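You operate a simulated robot arm through the tools that you are given. There is no shell and no other tool.

The job below is to be done with a simulated robot arm. You get a single attempt, and the scene is never put back.

Task
Switch off, fit each black plug in the socket with its letter, then switch on again.

The check looks at the end state, three seconds after you hand in, the way a careful person would. Anything else that was tipped, shoved, dropped, spilled or broken makes it a failure.

Robot
A 7-joint arm with a two-finger parallel gripper, fixed in place. Base frame: the origin is on the floor under the middle of its stand, x ahead of it, y to its left, z up. Lengths are in m, angles in degrees, forces in N, time in s.
It reaches about 0.964 m from its shoulder. Its first joint turns from -166.0 to 166.0 degrees. Payload 1.57 kg.
The tool frame sits at the grasp point between the pads (the TCP): z along the fingers, y along the line on which they close. The tips reach 0.03 m beyond it. Largest opening 0.11 m; finger width 0.024, thickness 0.012; the body of the gripper, 0.048 by 0.112 m, starts 0.078 m behind the TCP.
Orientation is that of the tool frame in the base frame, as a unit quaternion [x, y, z, w]. With the fingers straight down and closing along the base's y, the tool's x points along the base's -x, its y along +y and its z along -z.

Tools
- The arm moves only by the tool apply_moves. Its argument "rows" is text: rows parted by semicolons, each of 7 numbers parted by spaces: the shift along the tool's x, y, z in units of 500 mm (1.0 is 500 mm), then the turn, a rotation vector about the tool's x, y, z in units of 120 degrees (1.0 is 120 degrees), then the finger opening in m, from 0 to 0.11. In form: dx dy dz ax ay az hand; .... A call has 1 to 20 rows; each row is the pose to reach, as a shift and turn from the pose commanded when the call began, along the tool's axes at that moment. A call with a number of a shift or a turn outside -1 to 1 is refused whole. A row lasts 0.2 s, in which the tool goes at most 0.05 m and 8.6 degrees; a call with a longer step from one row to the next is refused whole, and so is a gripper value outside its range. Where a pose cannot be reached the arm comes as near as it can. A force on the tool above 40 N (or 10 N above the force at the start of the call, whichever is more), or a blocked arm, ends the call early, and 0.2 s more pass. Each finger travels about 0.108 m/s and halts on what it meets, pressing with about 39 N; the grip force reading is that of the motor and also rises with nothing between the fingers. The clock runs only during rows and for 0.2 s after the last one: add rows that repeat a pose to give the fingers time. The reply holds the time, the measured pose of the TCP, the force on the tool along the base axes, the opening and the grip force, in the units named above and with some noise, with the torque about the TCP (base axes, N m) and any sound that the robot's microphone picked up.
- Cameras (640 x 400 px; columns grow to the right, rows downward): "scene" is fixed at [0.049, -0.6485, 1.6744]; the picture's right is [0.68, -0.73, 0.00], its down [-0.63, -0.59, -0.51] and it looks along [0.37, 0.35, -0.86] (base axes); focal length 214 px, centre (320, 200). "wrist" rides on the gripper at [0.07, 0.016, -0.141] in the tool frame; the picture's right is [-0.23, 0.97, 0.00], its down [-0.86, -0.20, -0.48] and it looks along [-0.47, -0.11, 0.88] (tool axes); focal length 222 px, centre (320, 200). There is no depth. A picture from a camera that has moved, and an enlarged one, comes with that camera's place and axes in the base frame and with its lens.
- grab_frame(camera): a new picture of that camera. The clock stands still meanwhile.
- lift_body(by): slides the trunk up (or, below 0, down) by that many m; the arm rides with it, the base frame stays. It gives what a move gives, with no picture.
- zoom(camera, box): a new picture of the part [left, top, right, bottom] of that camera's present view, enlarged. The clock stands still meanwhile.
- close_job(): hands the job in; it is judged then, once.

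Places have to be worked out from the pictures, the camera data and where the tool is seen. Open the gripper and draw the arm clear of the work before you hand the job in, unless the task says otherwise.

The tools are called after "Call:" as name(argument=value, ...) on one line, values as JSON. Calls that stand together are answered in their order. apply_moves: Moves the arm, as the interface text tells. Its arguments: {"type":"object","properties":{"rows":{"type":"string"}},"required":["rows"]} The other tools are called the same way: lift_body (by) moves the trunk up or down; grab_frame (camera) takes a picture; zoom (camera, box) takes an enlarged picture of a part of a camera's view; close_job () hands the job in.

At the start:

```text
time: 0.0
ee_pos: [0.5517, -0.1738, 1.4437]
tool_rot: [0.0, 1.0, 0.0, 0.0]
wrist_force: [0.7, -0.6, -0.6]
wrist_torque: [0.0, 0.01, -0.01]
finger_gap: 0.11
finger_force: 0.1
trunk travel left (down, up): [-0.575, 0.035]
```

scene: 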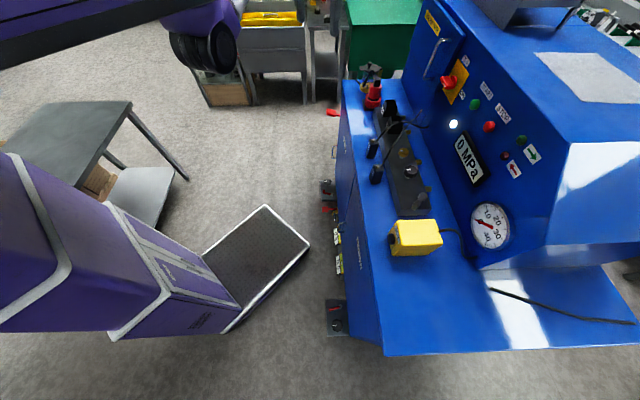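
wrist: 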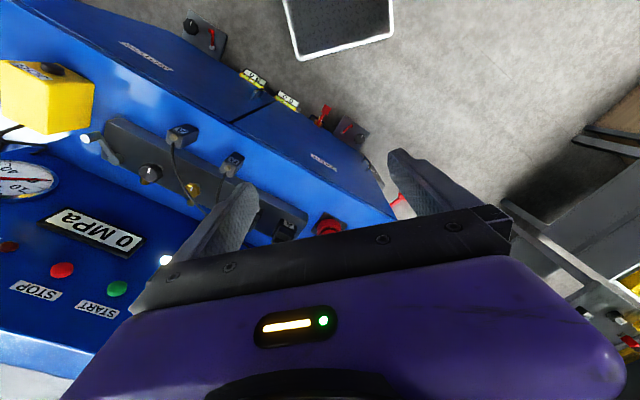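

I'll begin by looking closely at the work area with enlarged views from both cameras.

Call:
zoom(camera="scene", box=[320, 50, 480, 250])

Call:
zoom(camera="scene", box=[350, 80, 450, 142])

Call:
zoom(camera="scene", box=[360, 120, 480, 220])

Call:
zoom(camera="wrist", box=[60, 90, 360, 260])

Call:
zoom(camera="scene", box=[400, 0, 560, 200])

```text
2.00 times, centred on (400, 150) of scene
camera zoom: at [0.049, -0.6485, 1.6744], right [0.68, -0.73, 0.0], down [-0.63, -0.59, -0.51], along [0.37, 0.35, -0.86], focal length 429 px, centre (160, 300)
```

zoom: 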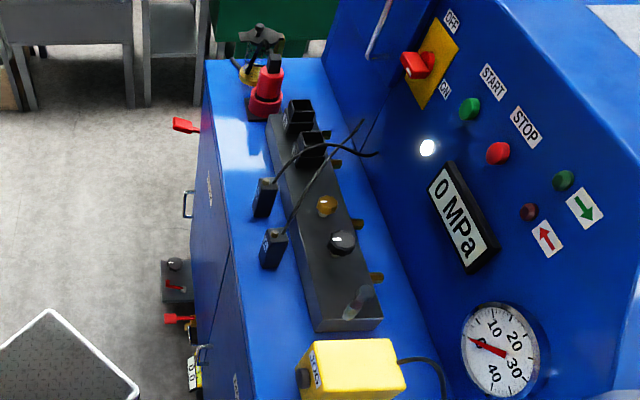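

```text
6.40 times, centred on (400, 111) of scene
camera zoom: at [0.049, -0.6485, 1.6744], right [0.68, -0.73, 0.0], down [-0.63, -0.59, -0.51], along [0.37, 0.35, -0.86], focal length 1373 px, centre (-192, 770)
```

zoom: 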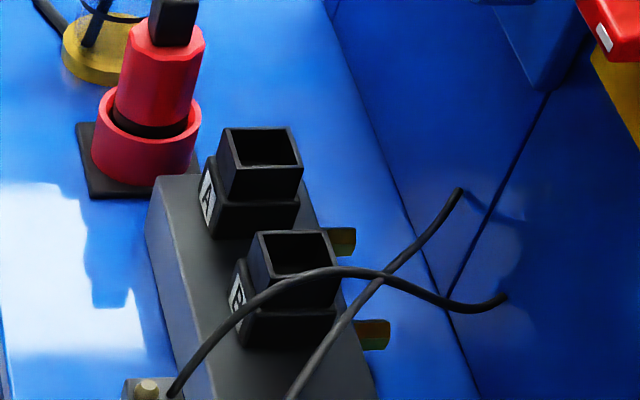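

```text
4.00 times, centred on (420, 170) of scene
camera zoom: at [0.049, -0.6485, 1.6744], right [0.68, -0.73, 0.0], down [-0.63, -0.59, -0.51], along [0.37, 0.35, -0.86], focal length 858 px, centre (-80, 320)
```

zoom: 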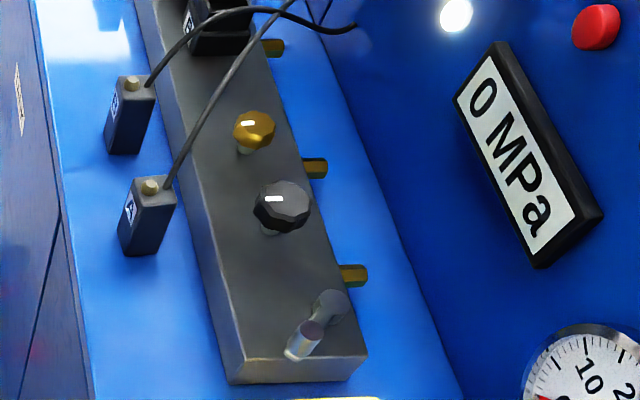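

```text
2.13 times, centred on (210, 175) of wrist
camera zoom: at [0.4831, -0.156, 1.5857], right [0.23, 0.97, 0.0], down [0.86, -0.2, 0.48], along [0.47, -0.11, -0.88], focal length 474 px, centre (555, 253)
```

zoom: 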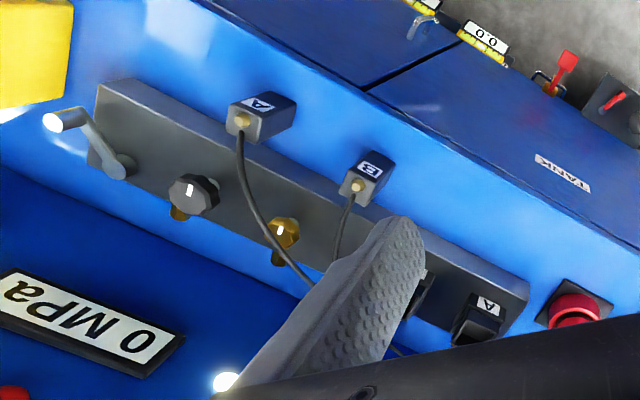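

```text
2.00 times, centred on (480, 100) of scene
camera zoom: at [0.049, -0.6485, 1.6744], right [0.68, -0.73, 0.0], down [-0.63, -0.59, -0.51], along [0.37, 0.35, -0.86], focal length 429 px, centre (0, 400)
```

zoom: 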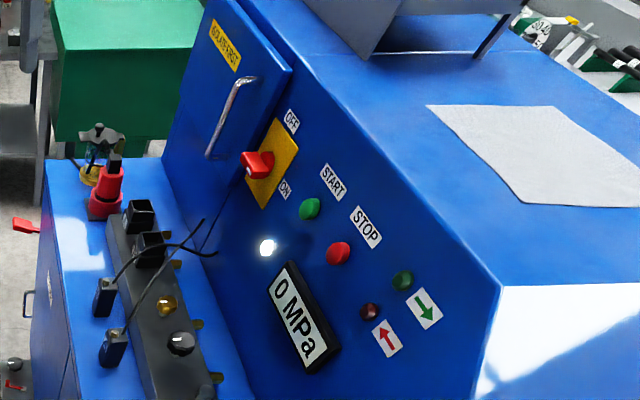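

The machine has a red rotary isolator on a yellow plate with OFF/ON labels, and a lit white lamp. I'll zoom in on the switch, the plugs and the sockets.

Call:
zoom(camera="scene", box=[425, 50, 505, 100])

Call:
zoom(camera="scene", box=[435, 65, 475, 105])

Call:
zoom(camera="scene", box=[360, 130, 424, 190])

Call:
zoom(camera="scene", box=[345, 55, 425, 105])

Call:
zoom(camera="wrist", box=[150, 110, 270, 185])

Call:
zoom(camera="scene", box=[380, 200, 460, 270])

```text
8.00 times, centred on (465, 75) of scene
camera zoom: at [0.049, -0.6485, 1.6744], right [0.68, -0.73, 0.0], down [-0.63, -0.59, -0.51], along [0.37, 0.35, -0.86], focal length 1716 px, centre (-840, 1200)
```

zoom: 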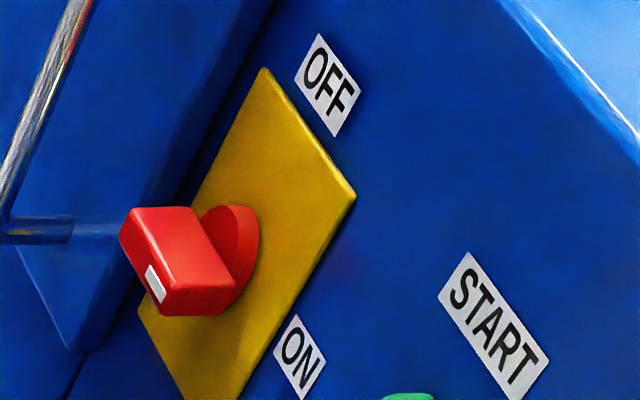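

```text
10.00 times, centred on (455, 85) of scene
camera zoom: at [0.049, -0.6485, 1.6744], right [0.68, -0.73, 0.0], down [-0.63, -0.59, -0.51], along [0.37, 0.35, -0.86], focal length 2145 px, centre (-1030, 1350)
```

zoom: 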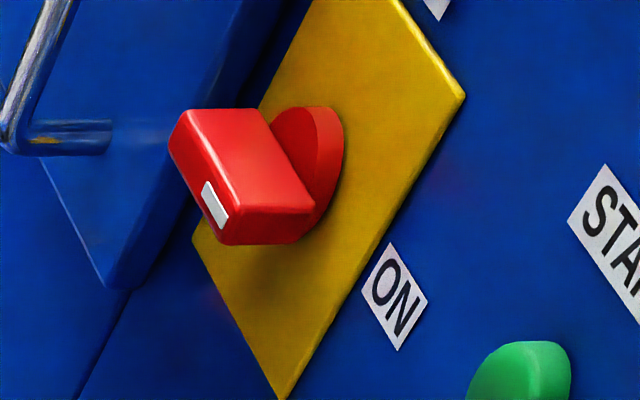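

```text
6.67 times, centred on (392, 160) of scene
camera zoom: at [0.049, -0.6485, 1.6744], right [0.68, -0.73, 0.0], down [-0.63, -0.59, -0.51], along [0.37, 0.35, -0.86], focal length 1430 px, centre (-160, 467)
```

zoom: 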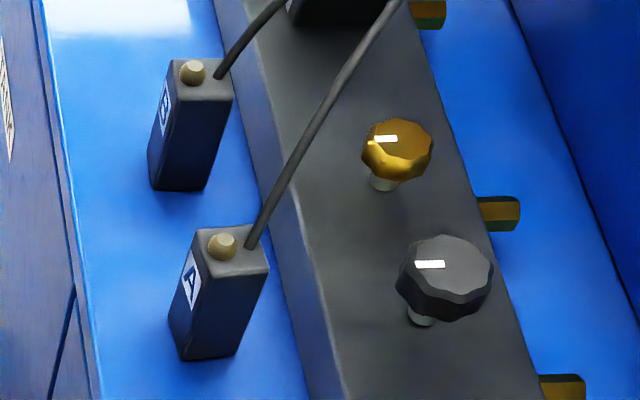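

```text
8.00 times, centred on (385, 80) of scene
camera zoom: at [0.049, -0.6485, 1.6744], right [0.68, -0.73, 0.0], down [-0.63, -0.59, -0.51], along [0.37, 0.35, -0.86], focal length 1716 px, centre (-200, 1160)
```

zoom: 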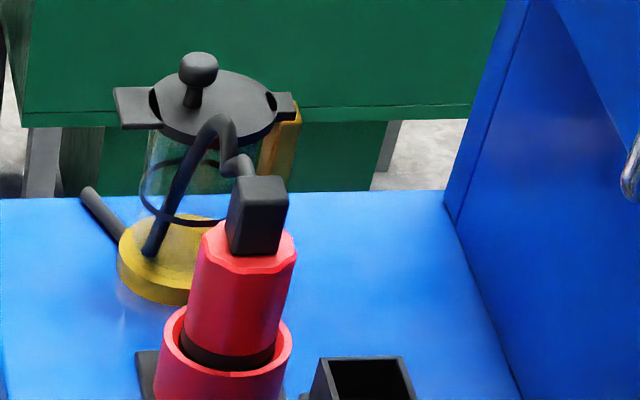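

```text
5.33 times, centred on (210, 148) of wrist
camera zoom: at [0.4831, -0.156, 1.5857], right [0.23, 0.97, 0.0], down [0.86, -0.2, 0.48], along [0.47, -0.11, -0.88], focal length 1185 px, centre (907, 480)
```

zoom: 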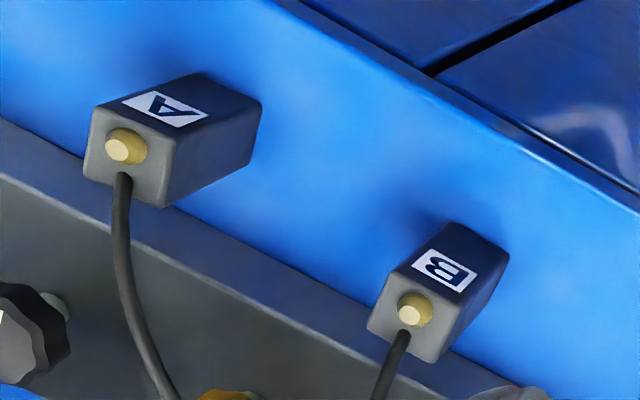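

```text
5.71 times, centred on (420, 235) of scene
camera zoom: at [0.049, -0.6485, 1.6744], right [0.68, -0.73, 0.0], down [-0.63, -0.59, -0.51], along [0.37, 0.35, -0.86], focal length 1226 px, centre (-251, 0)
```

zoom: 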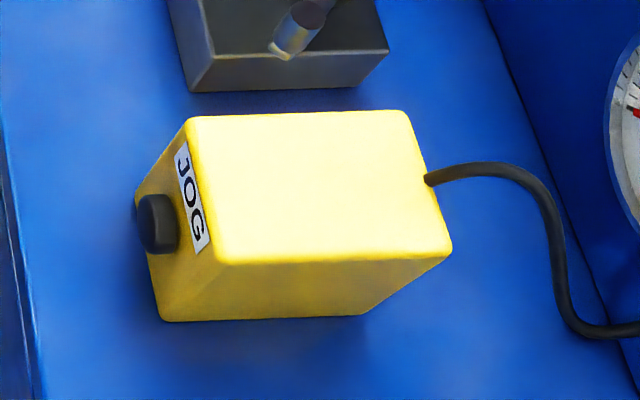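

The machine appears to be turned about 45° from the base, with its panel facing robot-wards (-x,+y). I'll turn the tool 45° about its own axis in place so that the closing line lies along the panel, then look again.

Call:
apply_moves(rows="0 0 0 0 0 0.0625 0.11; 0 0 0 0 0 0.125 0.11; 0 0 0 0 0 0.1875 0.11; 0 0 0 0 0 0.25 0.11; 0 0 0 0 0 0.3125 0.11; 0 0 0 0 0 0.375 0.11")

Call:
grab_frame(camera="wrist")

Call:
grab_frame(camera="scene")

```text
time: 1.4
ee_pos: [0.5522, -0.1732, 1.4439]
tool_rot: [0.384, 0.923, 0.0, 0.0]
wrist_force: [-1.3, -1.2, -0.4]
wrist_torque: [-0.02, 0.02, -0.01]
finger_gap: 0.11
finger_force: 0.1
trunk travel left (down, up): [-0.575, 0.035]
```

```text
taken
camera wrist: at [0.5152, -0.1114, 1.5859], right [0.85, 0.53, 0.0], down [0.46, -0.75, 0.48], along [0.25, -0.41, -0.88], focal length 222 px, centre (320, 200)
```

wrist: 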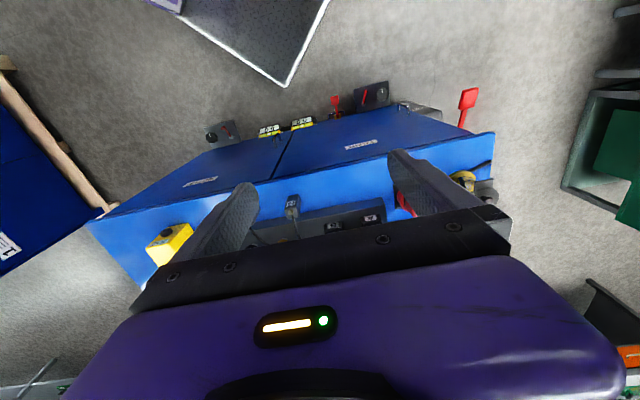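

```text
taken
```

scene: 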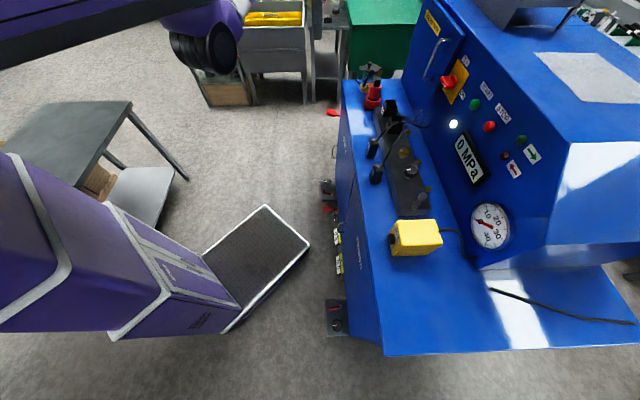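

The isolator's handle bar lies level, its white mark pointing right at ON, and OFF is above it, so it needs a quarter turn counter-clockwise. I estimate it at about (0.78,-0.50,1.29), with the panel normal roughly (-0.7,0.7,0). I'll tilt the fingers toward the panel and stop about 0.2 m short to look.

Call:
apply_moves(rows="-0.0228 -0.012 0.0233 0 -0.0625 0 0.11; -0.0457 -0.024 0.0467 0 -0.125 0 0.11; -0.0685 -0.036 0.07 0 -0.1875 0 0.11; -0.0913 -0.048 0.0933 0 -0.25 0 0.11; -0.1142 -0.06 0.1167 0 -0.3125 0 0.11; -0.137 -0.072 0.14 0 -0.375 0 0.11; -0.1598 -0.084 0.1633 0 -0.4375 0 0.11; -0.1827 -0.096 0.1867 0 -0.5 0 0.11; -0.2055 -0.108 0.21 0 -0.5625 0 0.11; -0.2283 -0.12 0.2333 0 -0.625 0 0.11; -0.2512 -0.132 0.2567 0 -0.6875 0 0.11; -0.274 -0.144 0.28 0 -0.75 0 0.11")

Call:
grab_frame(camera="wrist")

Call:
grab_frame(camera="scene")

```text
time: 4.0
ee_pos: [0.6331, -0.3702, 1.2673]
tool_rot: [0.27, 0.654, -0.271, 0.653]
wrist_force: [0.2, 0.1, -0.1]
wrist_torque: [0.01, -0.01, 0.0]
finger_gap: 0.1099
finger_force: 0.1
out of reach, approached as far as the arm can: row 5, 6, 7, 8, 9, 10, 11, 12
trunk travel left (down, up): [-0.575, 0.035]
```

```text
taken
camera wrist: at [0.5463, -0.2583, 1.1984], right [0.69, 0.69, 0.23], down [-0.48, 0.2, 0.86], along [0.54, -0.7, 0.47], focal length 222 px, centre (320, 200)
```

wrist: 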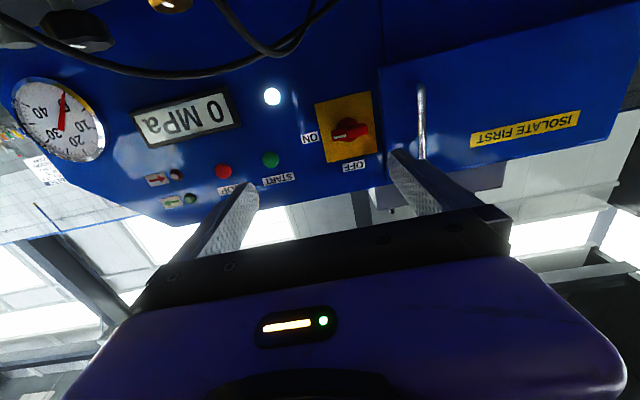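

```text
taken
```

scene: 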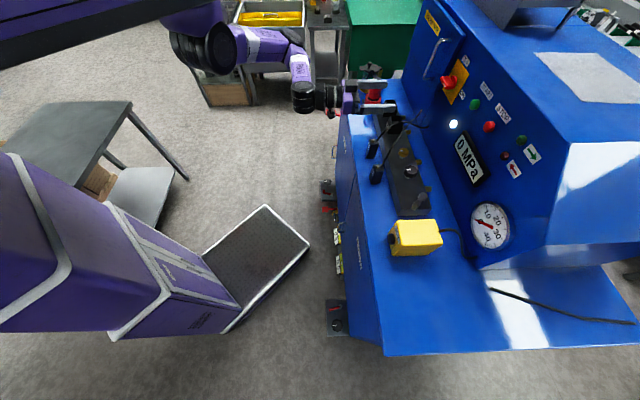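

The arm reports the pose as out of reach, but the view is good: the handle mark points to ON and I triangulate the handle near (0.82,-0.49,1.28). I'll zoom for finer measurement of the isolator and the door handle beside it.

Call:
zoom(camera="wrist", box=[290, 80, 450, 180])

Call:
zoom(camera="wrist", box=[100, 60, 320, 220])

Call:
zoom(camera="scene", box=[150, 0, 470, 200])

```text
4.00 times, centred on (370, 130) of wrist
camera zoom: at [0.5463, -0.2583, 1.1984], right [0.69, 0.69, 0.23], down [-0.48, 0.2, 0.86], along [0.54, -0.7, 0.47], focal length 888 px, centre (120, 480)
```

zoom: 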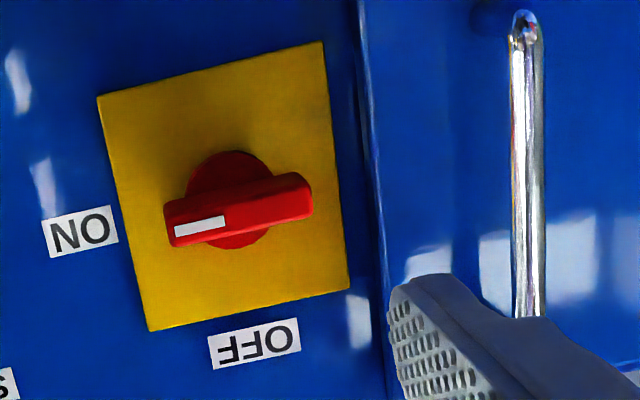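

```text
2.50 times, centred on (210, 140) of wrist
camera zoom: at [0.5463, -0.2583, 1.1984], right [0.69, 0.69, 0.23], down [-0.48, 0.2, 0.86], along [0.54, -0.7, 0.47], focal length 555 px, centre (595, 350)
```

zoom: 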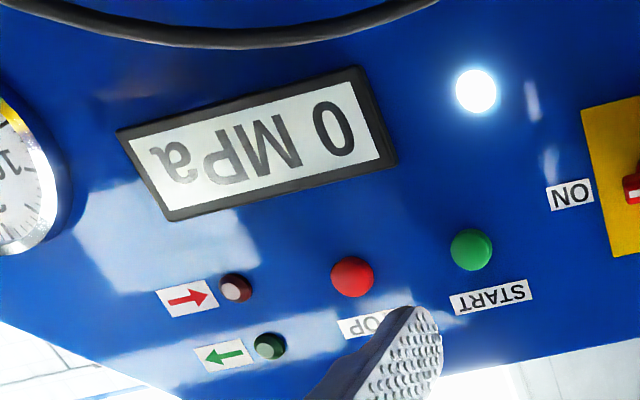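

```text
2.00 times, centred on (310, 100) of scene
camera zoom: at [0.049, -0.6485, 1.6744], right [0.68, -0.73, 0.0], down [-0.63, -0.59, -0.51], along [0.37, 0.35, -0.86], focal length 429 px, centre (340, 400)
```

zoom: 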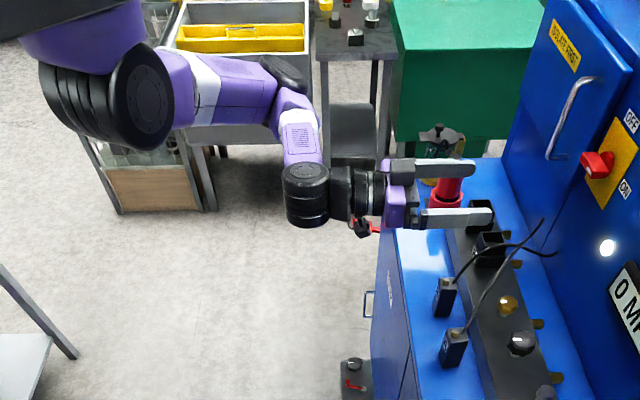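

Measured: plate centre (and handle axis) at panel coordinates E≈0.231, z≈1.279, bar front at N≈-0.907 (N along (-0.707,0.707), E along (0.707,0.707)); machine yaw is 45° exactly. I'll step 50 mm toward the panel to learn how the reach limit behaves here.

Call:
apply_moves(rows="0 0 0.03 0 0 0 0.11; 0 0 0.06 0 0 0 0.11; 0 0 0.1 0 0 0 0.11; 0 0 0.1 0 0 0 0.11")

```text
time: 5.0
ee_pos: [0.6703, -0.4053, 1.2683]
tool_rot: [0.271, 0.653, -0.271, 0.653]
wrist_force: [0.5, -0.1, 0.1]
wrist_torque: [0.02, -0.02, -0.01]
finger_gap: 0.1098
finger_force: 0.1
trunk travel left (down, up): [-0.575, 0.035]
```

The commanded pose follows what is reachable, and this pose is fine now. Next I roll +90° so the fingers close vertically around the level handle bar, and centre on the handle axis while still ~0.12 m in front of it.

Call:
apply_moves(rows="-0.0018 0.0073 0 0 0 0.0625 0.11; -0.0036 0.0145 0 0 0 0.125 0.11; -0.0054 0.0218 0 0 0 0.1875 0.11; -0.0071 0.0291 0 0 0 0.25 0.11; -0.0089 0.0363 0 0 0 0.3125 0.11; -0.0107 0.0436 0 0 0 0.375 0.11; -0.0125 0.0509 0 0 0 0.4375 0.11; -0.0143 0.0581 0 0 0 0.5 0.11; -0.0161 0.0654 0 0 0 0.5625 0.11; -0.0178 0.0727 0 0 0 0.625 0.11; -0.0196 0.0799 0 0 0 0.6875 0.11; -0.0214 0.0872 0 0 0 0.75 0.11; -0.0214 0.0872 0 0 0 0.75 0.11")

Call:
grab_frame(camera="wrist")

Call:
grab_frame(camera="scene")

```text
time: 7.8
ee_pos: [0.7009, -0.3747, 1.277]
tool_rot: [0.653, 0.27, 0.271, 0.653]
wrist_force: [-0.5, 1.1, -0.2]
wrist_torque: [-0.02, -0.01, 0.01]
finger_gap: 0.1099
finger_force: 0.1
trunk travel left (down, up): [-0.575, 0.035]
```

```text
taken
camera wrist: at [0.6506, -0.225, 1.2944], right [-0.16, -0.16, 0.97], down [-0.94, -0.27, -0.2], along [0.29, -0.95, -0.11], focal length 222 px, centre (320, 200)
```

wrist: 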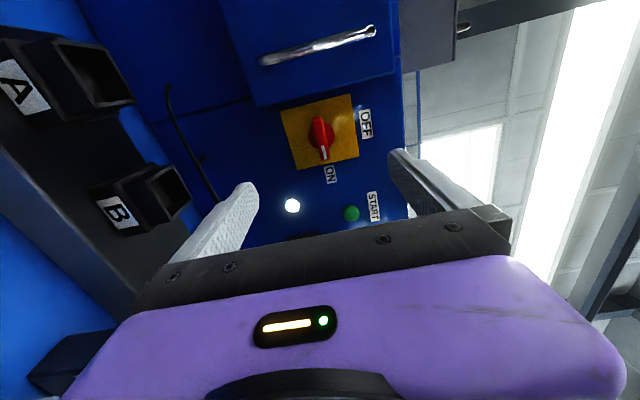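

```text
taken
```

scene: 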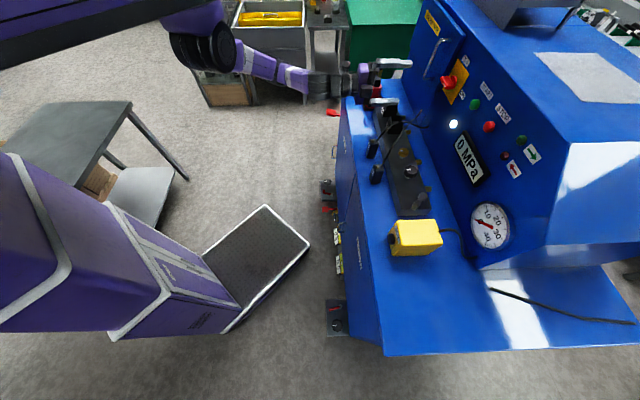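

The roll worked with no reach trouble. I'll zoom to check the alignment with the handle before moving in.

Call:
zoom(camera="wrist", box=[270, 85, 370, 185])

Call:
zoom(camera="wrist", box=[0, 20, 200, 250])

```text
4.00 times, centred on (320, 135) of wrist
camera zoom: at [0.6506, -0.225, 1.2944], right [-0.16, -0.16, 0.97], down [-0.94, -0.27, -0.2], along [0.29, -0.95, -0.11], focal length 888 px, centre (320, 460)
```

zoom: 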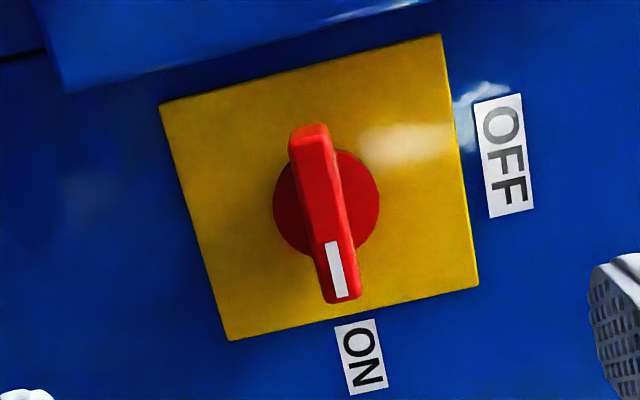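

```text
1.74 times, centred on (100, 135) of wrist
camera zoom: at [0.6506, -0.225, 1.2944], right [-0.16, -0.16, 0.97], down [-0.94, -0.27, -0.2], along [0.29, -0.95, -0.11], focal length 386 px, centre (703, 313)
```

zoom: 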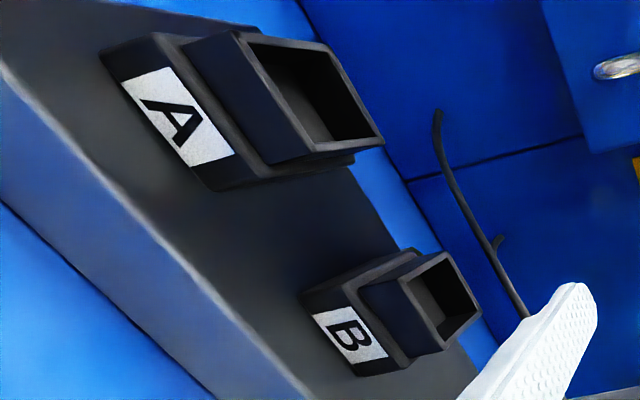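

The handle axis is at E≈0.232, z≈1.2805, and the tool is within 2 mm of it. I'll move in so the tips straddle the bar by about 18 mm, without closing yet.

Call:
apply_moves(rows="0.001 0.002 0.06 0 0 0 0.07; 0.002 0.003 0.12 0 0 0 0.06; 0.0024 0.004 0.17 0 0 0 0.06; 0.0024 0.004 0.21 0 0 0 0.06; 0.0024 0.004 0.24 0 0 0 0.06; 0.0024 0.004 0.264 0 0 0 0.06; 0.0024 0.004 0.264 0 0 0 0.06")

Call:
grab_frame(camera="wrist")

Call:
grab_frame(camera="scene")

```text
time: 9.4
ee_pos: [0.7961, -0.4673, 1.2802]
tool_rot: [0.653, 0.271, 0.271, 0.653]
wrist_force: [0.3, 0.1, 0.2]
wrist_torque: [-0.01, -0.04, 0.0]
finger_gap: 0.06
finger_force: 0.0
trunk travel left (down, up): [-0.575, 0.035]
```

```text
taken
camera wrist: at [0.7453, -0.3176, 1.2961], right [-0.16, -0.16, 0.97], down [-0.94, -0.27, -0.2], along [0.29, -0.95, -0.11], focal length 222 px, centre (320, 200)
```

wrist: 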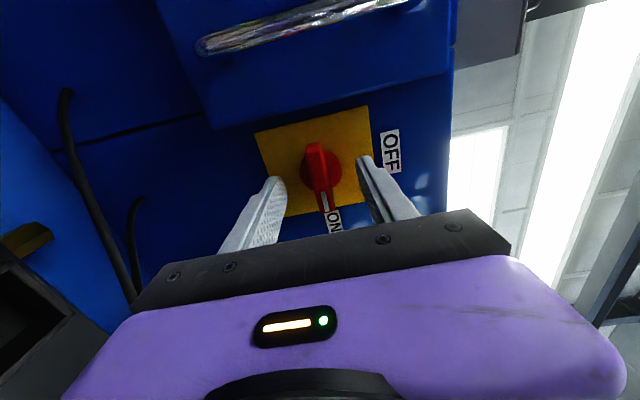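

```text
taken
```

scene: 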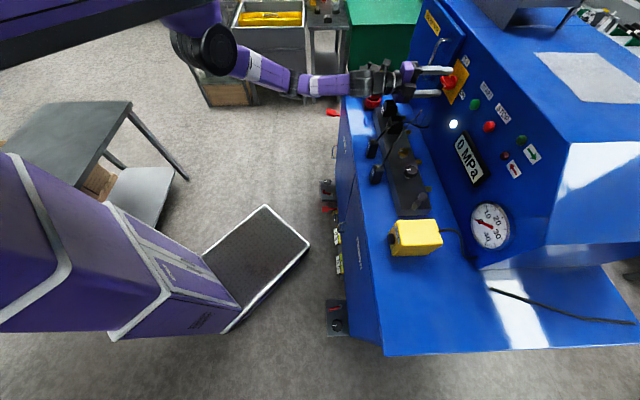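

The fingers straddle the bar with the mark at ON. I'll close on it and check force and centring.

Call:
apply_moves(rows="0 0 0 0 0 0 0.03; 0 0 0 0 0 0 0.01; 0 0 0 0 0 0 0; 0 0 0 0 0 0 0")

Call:
zoom(camera="wrist", box=[240, 90, 420, 240])

Call:
zoom(camera="scene", box=[400, 50, 500, 120])

```text
time: 10.4
ee_pos: [0.7945, -0.4667, 1.2811]
tool_rot: [0.653, 0.271, 0.271, 0.653]
wrist_force: [0.9, -2.5, 1.5]
wrist_torque: [-0.02, -0.05, -0.01]
finger_gap: 0.0138
finger_force: 30.2
trunk travel left (down, up): [-0.575, 0.035]
```

```text
2.67 times, centred on (330, 165) of wrist
camera zoom: at [0.7452, -0.3176, 1.2963], right [-0.16, -0.16, 0.97], down [-0.94, -0.27, -0.2], along [0.29, -0.95, -0.11], focal length 592 px, centre (293, 293)
```

zoom: 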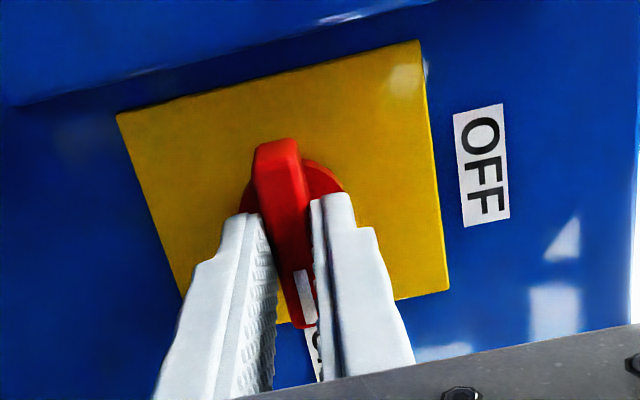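

```text
5.71 times, centred on (450, 85) of scene
camera zoom: at [0.049, -0.6485, 1.6744], right [0.68, -0.73, 0.0], down [-0.63, -0.59, -0.51], along [0.37, 0.35, -0.86], focal length 1226 px, centre (-423, 857)
```

zoom: 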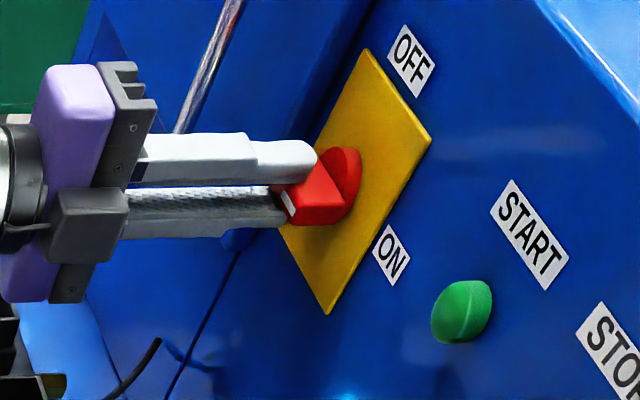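

The bar is gripped (13.8 mm thick), well centred with low side force. I'll turn it counter-clockwise (negative about the tool z), first 45°.

Call:
apply_moves(rows="0 0 0 0 0 -0.05 0; 0 0 0 0 0 -0.1 0; 0 0 0 0 0 -0.15 0; 0 0 0 0 0 -0.2 0; 0 0 0 0 0 -0.25 0; 0 0 0 0 0 -0.3 0; 0 0 0 0 0 -0.35 0; 0 0 0 0 0 -0.4 0")

Call:
zoom(camera="scene", box=[400, 50, 500, 120])

```text
time: 12.2
ee_pos: [0.795, -0.4675, 1.2784]
tool_rot: [0.487, 0.514, -0.019, 0.706]
wrist_force: [1.3, -2.7, -8.3]
wrist_torque: [-0.26, -0.29, -0.4]
finger_gap: 0.0137
finger_force: 30.4
trunk travel left (down, up): [-0.575, 0.035]
```

```text
5.71 times, centred on (450, 85) of scene
camera zoom: at [0.049, -0.6485, 1.6744], right [0.68, -0.73, 0.0], down [-0.63, -0.59, -0.51], along [0.37, 0.35, -0.86], focal length 1226 px, centre (-423, 857)
```

zoom: 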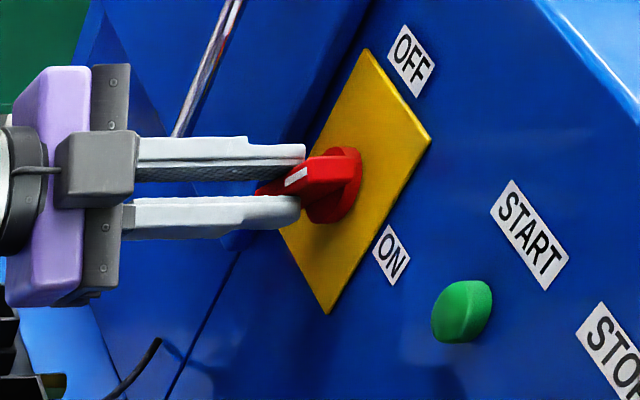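

The handle has turned about 48° with small torque. I'll finish the quarter turn.

Call:
apply_moves(rows="0 0 0 0 0 -0.05 0; 0 0 0 0 0 -0.1 0; 0 0 0 0 0 -0.15 0; 0 0 0 0 0 -0.2 0; 0 0 0 0 0 -0.25 0; 0 0 0 0 0 -0.3 0; 0 0 0 0 0 -0.35 0; 0 0 0 0 0 -0.35 0")

Call:
zoom(camera="scene", box=[400, 50, 500, 120])

Call:
grab_frame(camera="wrist")

```text
time: 14.0
ee_pos: [0.7945, -0.4688, 1.2776]
tool_rot: [0.272, 0.654, -0.272, 0.651]
wrist_force: [-19.0, -0.8, -22.7]
wrist_torque: [0.44, 0.28, -0.24]
finger_gap: 0.0139
finger_force: 30.3
trunk travel left (down, up): [-0.575, 0.035]
```

```text
5.71 times, centred on (450, 85) of scene
camera zoom: at [0.049, -0.6485, 1.6744], right [0.68, -0.73, 0.0], down [-0.63, -0.59, -0.51], along [0.37, 0.35, -0.86], focal length 1226 px, centre (-423, 857)
```

zoom: 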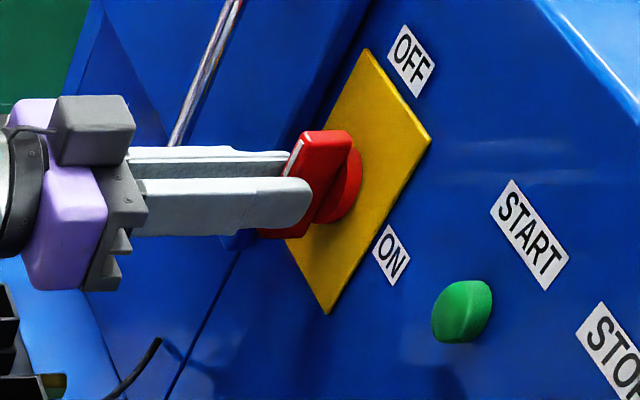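

```text
taken
camera wrist: at [0.7061, -0.3562, 1.2092], right [0.69, 0.69, 0.23], down [-0.48, 0.2, 0.86], along [0.54, -0.7, 0.46], focal length 222 px, centre (320, 200)
```

wrist: 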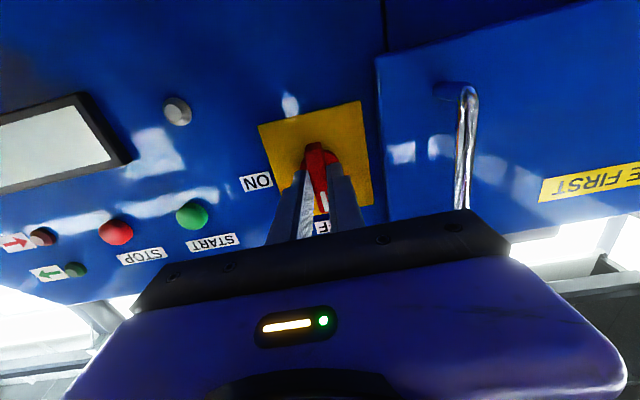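

The lamp is out and the display is blank; the mark points up at OFF. I'll release the handle and back straight off.

Call:
apply_moves(rows="0 0 0 0 0 0 0.03; 0 0 0 0 0 0 0.06; 0 0 0 0 0 0 0.06")

Call:
zoom(camera="scene", box=[400, 50, 500, 120])

```text
time: 14.8
ee_pos: [0.7943, -0.4674, 1.2809]
tool_rot: [0.27, 0.653, -0.271, 0.654]
wrist_force: [0.2, 0.7, -0.3]
wrist_torque: [0.02, 0.01, -0.01]
finger_gap: 0.0598
finger_force: 0.0
trunk travel left (down, up): [-0.575, 0.035]
```

```text
5.71 times, centred on (450, 85) of scene
camera zoom: at [0.049, -0.6485, 1.6744], right [0.68, -0.73, 0.0], down [-0.63, -0.59, -0.51], along [0.37, 0.35, -0.86], focal length 1226 px, centre (-423, 857)
```

zoom: 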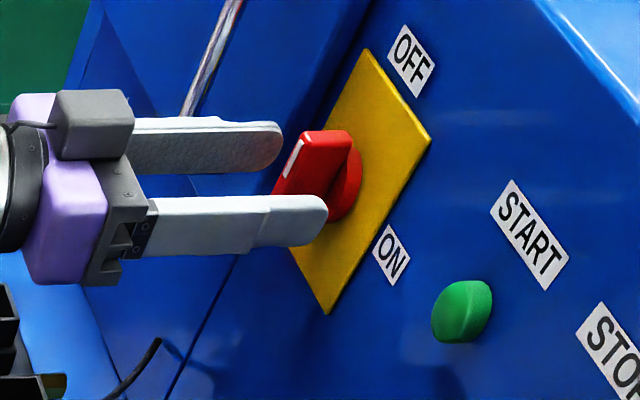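

The handle stays at OFF after release. Now I'll retreat from the panel, then turn the fingers downward above the bench between the two plugs, at z≈1.36, for a look.

Call:
apply_moves(rows="0 0 -0.08 0 0 0 0.06; 0 0 -0.16 0 0 0 0.06; 0 0 -0.24 0 0 0 0.06; -0.03 0 -0.3 0 0 0 0.06; -0.0408 -0.022 -0.305 0 0.0625 0 0.06; -0.0517 -0.044 -0.31 0 0.125 0 0.06; -0.0625 -0.066 -0.315 0 0.1875 0 0.06; -0.0733 -0.088 -0.32 0 0.25 0 0.06; -0.0842 -0.11 -0.325 0 0.3125 0 0.06; -0.095 -0.132 -0.33 0 0.375 0 0.06; -0.1058 -0.154 -0.335 0 0.4375 0 0.06; -0.1167 -0.176 -0.34 0 0.5 0 0.06; -0.1275 -0.198 -0.345 0 0.5625 0 0.06; -0.1383 -0.22 -0.35 0 0.625 0 0.06; -0.1492 -0.242 -0.355 0 0.6875 0 0.06; -0.16 -0.264 -0.36 0 0.75 0 0.06; -0.16 -0.264 -0.36 0 0.75 0 0.06")

Call:
grab_frame(camera="wrist")

Call:
grab_frame(camera="scene")

```text
time: 18.4
ee_pos: [0.5741, -0.4346, 1.3601]
tool_rot: [0.383, 0.924, 0.001, 0.0]
wrist_force: [0.7, -0.9, 0.2]
wrist_torque: [-0.01, -0.01, 0.02]
finger_gap: 0.0601
finger_force: 0.1
out of reach, approached as far as the arm can: row 9
trunk travel left (down, up): [-0.575, 0.035]
```

```text
taken
camera wrist: at [0.5373, -0.3725, 1.5019], right [0.85, 0.53, 0.0], down [0.46, -0.75, 0.48], along [0.25, -0.41, -0.88], focal length 222 px, centre (320, 200)
```

wrist: 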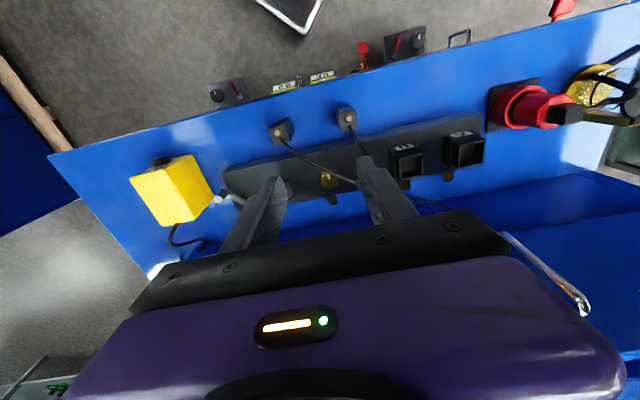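

```text
taken
```

scene: 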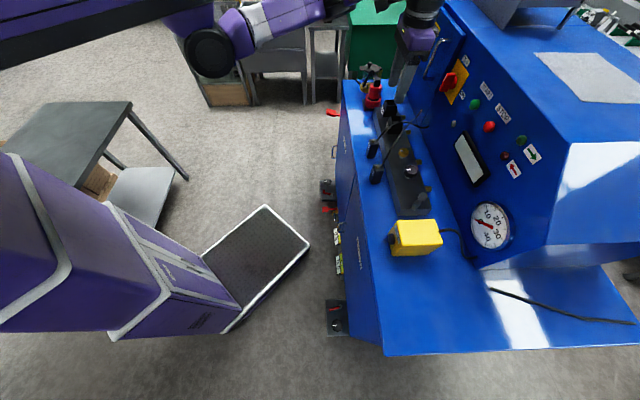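

Good view of both plugs and both sockets from above. I'll zoom in on them for measurement.

Call:
zoom(camera="wrist", box=[255, 90, 375, 165])

Call:
zoom(camera="wrist", box=[370, 110, 530, 210])

Call:
zoom(camera="wrist", box=[470, 50, 640, 156])

Call:
zoom(camera="scene", box=[345, 60, 425, 190])

Call:
zoom(camera="scene", box=[360, 75, 420, 135])

```text
5.33 times, centred on (315, 128) of wrist
camera zoom: at [0.5373, -0.3725, 1.5019], right [0.85, 0.53, 0.0], down [0.46, -0.75, 0.48], along [0.25, -0.41, -0.88], focal length 1185 px, centre (347, 587)
```

zoom: 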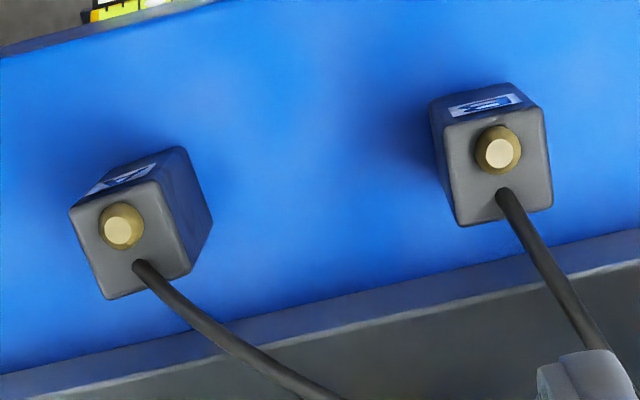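

```text
4.00 times, centred on (450, 160) of wrist
camera zoom: at [0.5373, -0.3725, 1.5019], right [0.85, 0.53, 0.0], down [0.46, -0.75, 0.48], along [0.25, -0.41, -0.88], focal length 888 px, centre (-200, 360)
```

zoom: 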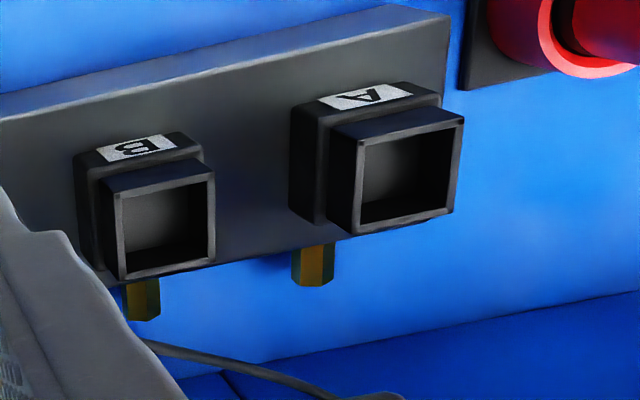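

```text
3.76 times, centred on (555, 103) of wrist
camera zoom: at [0.5373, -0.3725, 1.5019], right [0.85, 0.53, 0.0], down [0.46, -0.75, 0.48], along [0.25, -0.41, -0.88], focal length 836 px, centre (-565, 565)
```

zoom: 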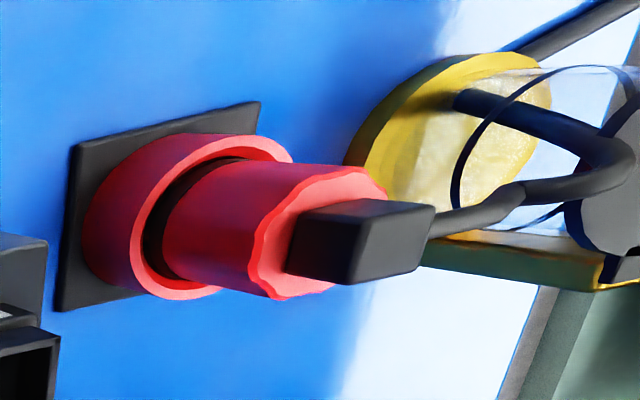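

```text
3.08 times, centred on (385, 125) of scene
camera zoom: at [0.049, -0.6485, 1.6744], right [0.68, -0.73, 0.0], down [-0.63, -0.59, -0.51], along [0.37, 0.35, -0.86], focal length 660 px, centre (120, 431)
```

zoom: 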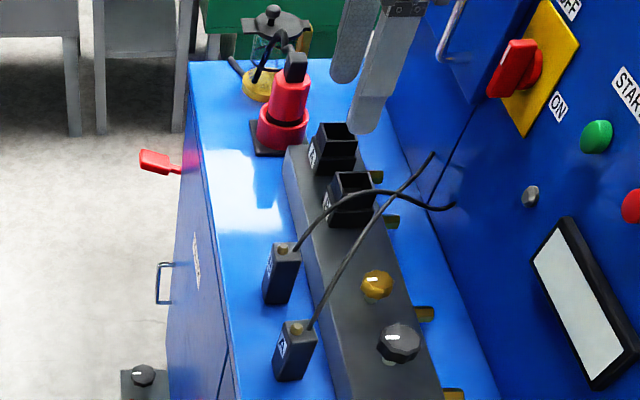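

```text
6.67 times, centred on (390, 105) of scene
camera zoom: at [0.049, -0.6485, 1.6744], right [0.68, -0.73, 0.0], down [-0.63, -0.59, -0.51], along [0.37, 0.35, -0.86], focal length 1430 px, centre (-147, 833)
```

zoom: 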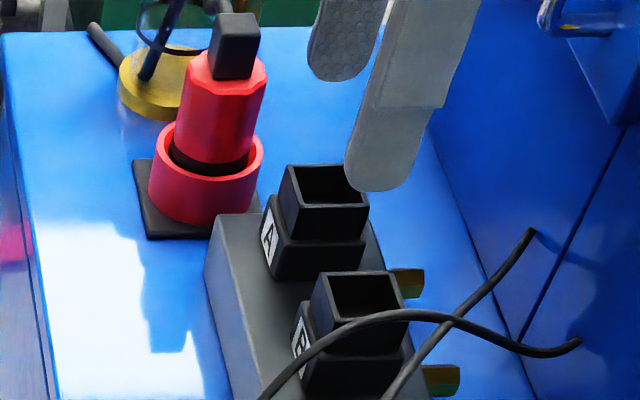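

Estimates in panel coordinates: plug A top centre E≈0.029, N≈-0.711, z≈1.11; plug B E≈0.149, N≈-0.715; socket A E≈0.345, N≈-0.814 and socket B E≈0.242, N≈-0.813, rims z≈1.13. I'll go above plug A for a closer look.

Call:
apply_moves(rows="0.001 -0.036 0.04 0 0 0 0.06; 0.002 -0.072 0.08 0 0 0 0.06; 0.003 -0.108 0.12 0 0 0 0.06; 0.0044 -0.143 0.17 0 0 0 0.06; 0.0044 -0.143 0.23 0 0 0 0.06; 0.0044 -0.143 0.28 0 0 0 0.06; 0.0044 -0.143 0.31 0 0 0 0.06; 0.0044 -0.143 0.31 0 0 0 0.06")

Call:
grab_frame(camera="wrist")

Call:
zoom(camera="wrist", box=[260, 120, 380, 220])

Call:
zoom(camera="scene", box=[340, 100, 440, 200])

```text
time: 20.2
ee_pos: [0.5218, -0.4828, 1.204]
tool_rot: [0.382, 0.924, 0.0, 0.001]
wrist_force: [-0.1, -0.1, 1.1]
wrist_torque: [-0.03, 0.0, 0.0]
finger_gap: 0.0599
finger_force: 0.1
trunk travel left (down, up): [-0.575, 0.035]
```

```text
taken
camera wrist: at [0.485, -0.4207, 1.3456], right [0.85, 0.53, 0.0], down [0.46, -0.75, 0.48], along [0.25, -0.41, -0.88], focal length 222 px, centre (320, 200)
```

wrist: 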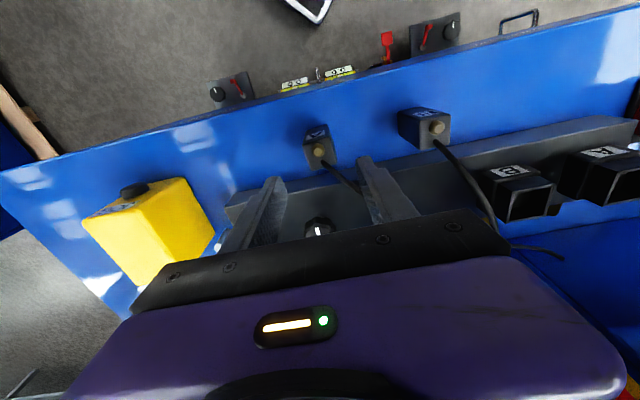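

```text
4.00 times, centred on (320, 170) of wrist
camera zoom: at [0.485, -0.4207, 1.3456], right [0.85, 0.53, 0.0], down [0.46, -0.75, 0.48], along [0.25, -0.41, -0.88], focal length 888 px, centre (320, 320)
```

zoom: 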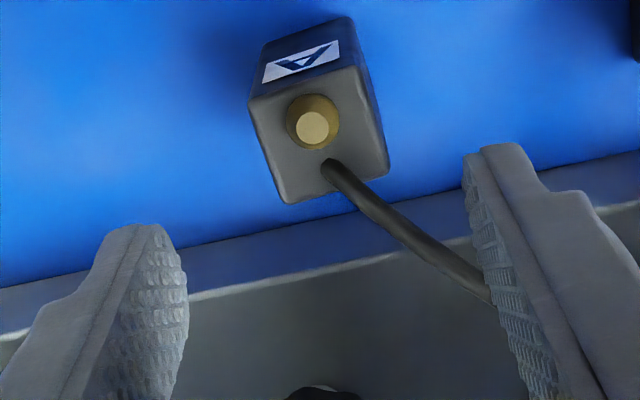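

```text
4.00 times, centred on (390, 150) of scene
camera zoom: at [0.049, -0.6485, 1.6744], right [0.68, -0.73, 0.0], down [-0.63, -0.59, -0.51], along [0.37, 0.35, -0.86], focal length 858 px, centre (40, 400)
```

zoom: 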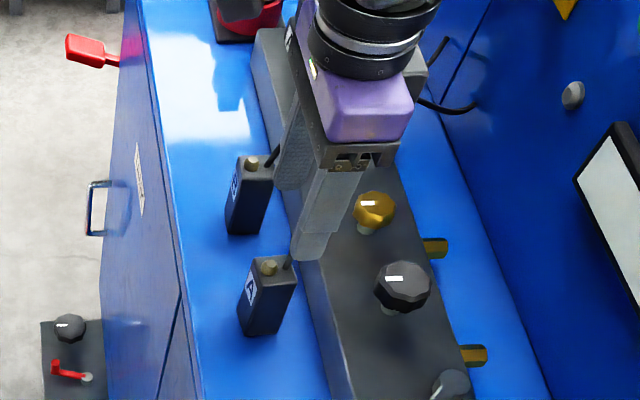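

Tool is centred over plug A within a millimetre (plug ≈30 mm square, top z≈1.11, standing on the bench at z≈1.04). I'll descend so the pads hold its upper 30 mm.

Call:
apply_moves(rows="0 0 0.05 0 0 0 0.055; 0 0 0.1 0 0 0 0.055; 0 0 0.14 0 0 0 0.055; 0 0 0.17 0 0 0 0.055; 0 0 0.187 0 0 0 0.055; 0 0 0.187 0 0 0 0.055")

Call:
zoom(camera="wrist", box=[240, 120, 400, 220])

Call:
zoom(camera="scene", box=[340, 120, 420, 200])

```text
time: 21.6
ee_pos: [0.5217, -0.4809, 1.1105]
tool_rot: [0.383, 0.924, 0.0, 0.0]
wrist_force: [0.0, 0.5, -0.8]
wrist_torque: [-0.01, 0.03, 0.02]
finger_gap: 0.0549
finger_force: 0.1
trunk travel left (down, up): [-0.575, 0.035]
```

```text
4.00 times, centred on (320, 170) of wrist
camera zoom: at [0.4848, -0.4206, 1.2524], right [0.85, 0.53, 0.0], down [0.46, -0.75, 0.48], along [0.25, -0.41, -0.88], focal length 888 px, centre (320, 320)
```

zoom: 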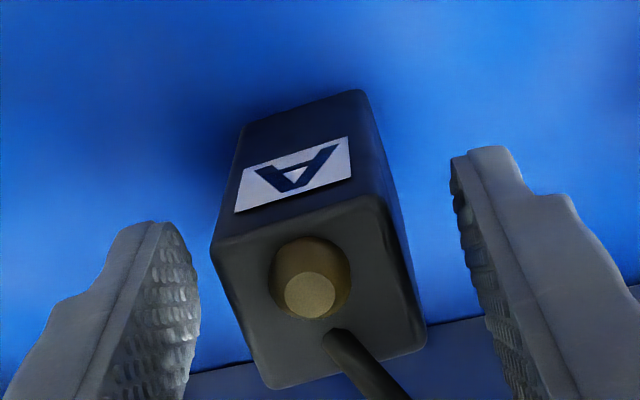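

```text
5.00 times, centred on (380, 160) of scene
camera zoom: at [0.049, -0.6485, 1.6744], right [0.68, -0.73, 0.0], down [-0.63, -0.59, -0.51], along [0.37, 0.35, -0.86], focal length 1072 px, centre (20, 400)
```

zoom: 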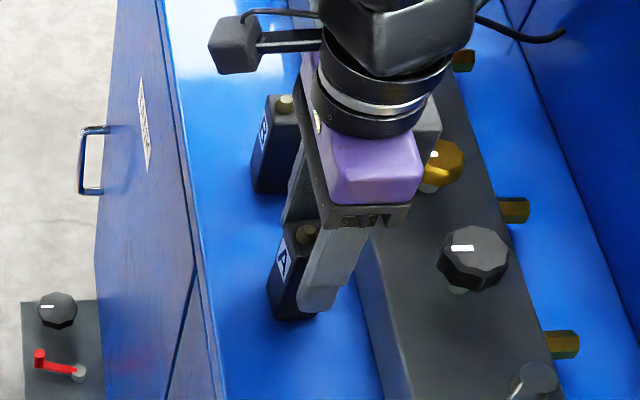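

Centred within about 1 mm in both directions. Closing on plug A.

Call:
apply_moves(rows="0 0 0 0 0 0 0.04; 0 0 0 0 0 0 0.03; 0 0 0 0 0 0 0.02; 0 0 0 0 0 0 0.02")

Call:
zoom(camera="wrist", box=[240, 120, 400, 220])

```text
time: 22.6
ee_pos: [0.5224, -0.482, 1.1118]
tool_rot: [0.383, 0.924, 0.0, 0.001]
wrist_force: [-0.4, -0.6, -0.2]
wrist_torque: [0.02, 0.0, -0.02]
finger_gap: 0.0313
finger_force: 39.0
trunk travel left (down, up): [-0.575, 0.035]
```

```text
4.00 times, centred on (320, 170) of wrist
camera zoom: at [0.4848, -0.4206, 1.2526], right [0.85, 0.53, 0.0], down [0.46, -0.75, 0.48], along [0.25, -0.41, -0.88], focal length 888 px, centre (320, 320)
```

zoom: 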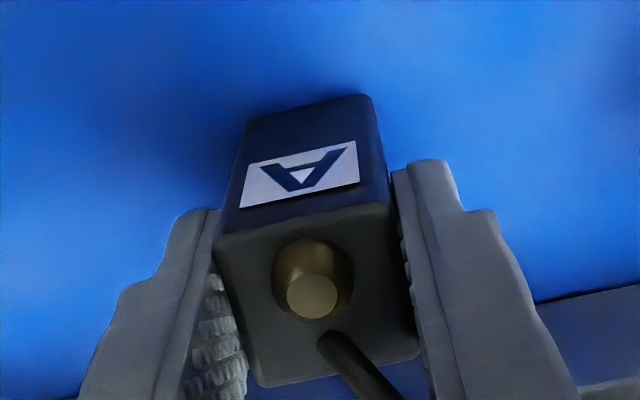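

Plug A is held (31 mm gap, 39 N). I'll lift it straight up to clear plug B, its cable and the sockets.

Call:
apply_moves(rows="0 0 -0.02 0 0 0 0.02; 0 0 -0.06 0 0 0 0.02; 0 0 -0.12 0 0 0 0.02; 0 0 -0.18 0 0 0 0.02; 0 0 -0.25 0 0 0 0.02; 0 0 -0.32 0 0 0 0.02; 0 0 -0.38 0 0 0 0.02; 0 0 -0.42 0 0 0 0.02; 0 0 -0.42 0 0 0 0.02")

Call:
grab_frame(camera="wrist")

Call:
grab_frame(camera="scene")

```text
time: 24.6
ee_pos: [0.5221, -0.4817, 1.3217]
tool_rot: [0.383, 0.924, 0.0, 0.0]
wrist_force: [0.1, 0.3, -0.1]
wrist_torque: [0.01, -0.01, 0.01]
finger_gap: 0.0313
finger_force: 39.5
trunk travel left (down, up): [-0.575, 0.035]
```

```text
taken
camera wrist: at [0.4855, -0.4207, 1.4631], right [0.85, 0.53, 0.0], down [0.46, -0.75, 0.48], along [0.25, -0.41, -0.88], focal length 222 px, centre (320, 200)
```

wrist: 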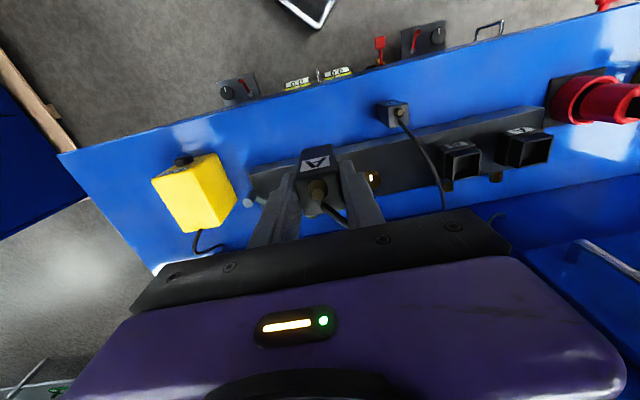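

```text
taken
```

scene: 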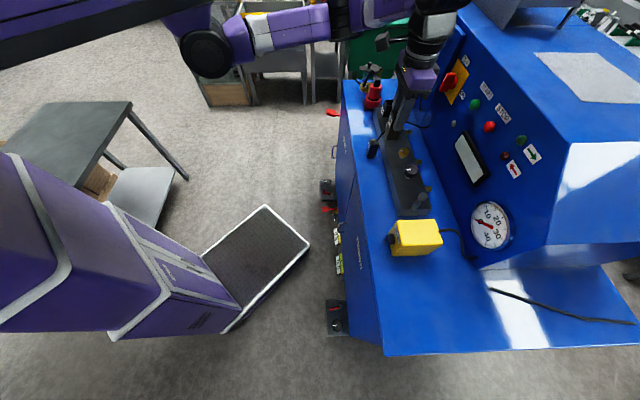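

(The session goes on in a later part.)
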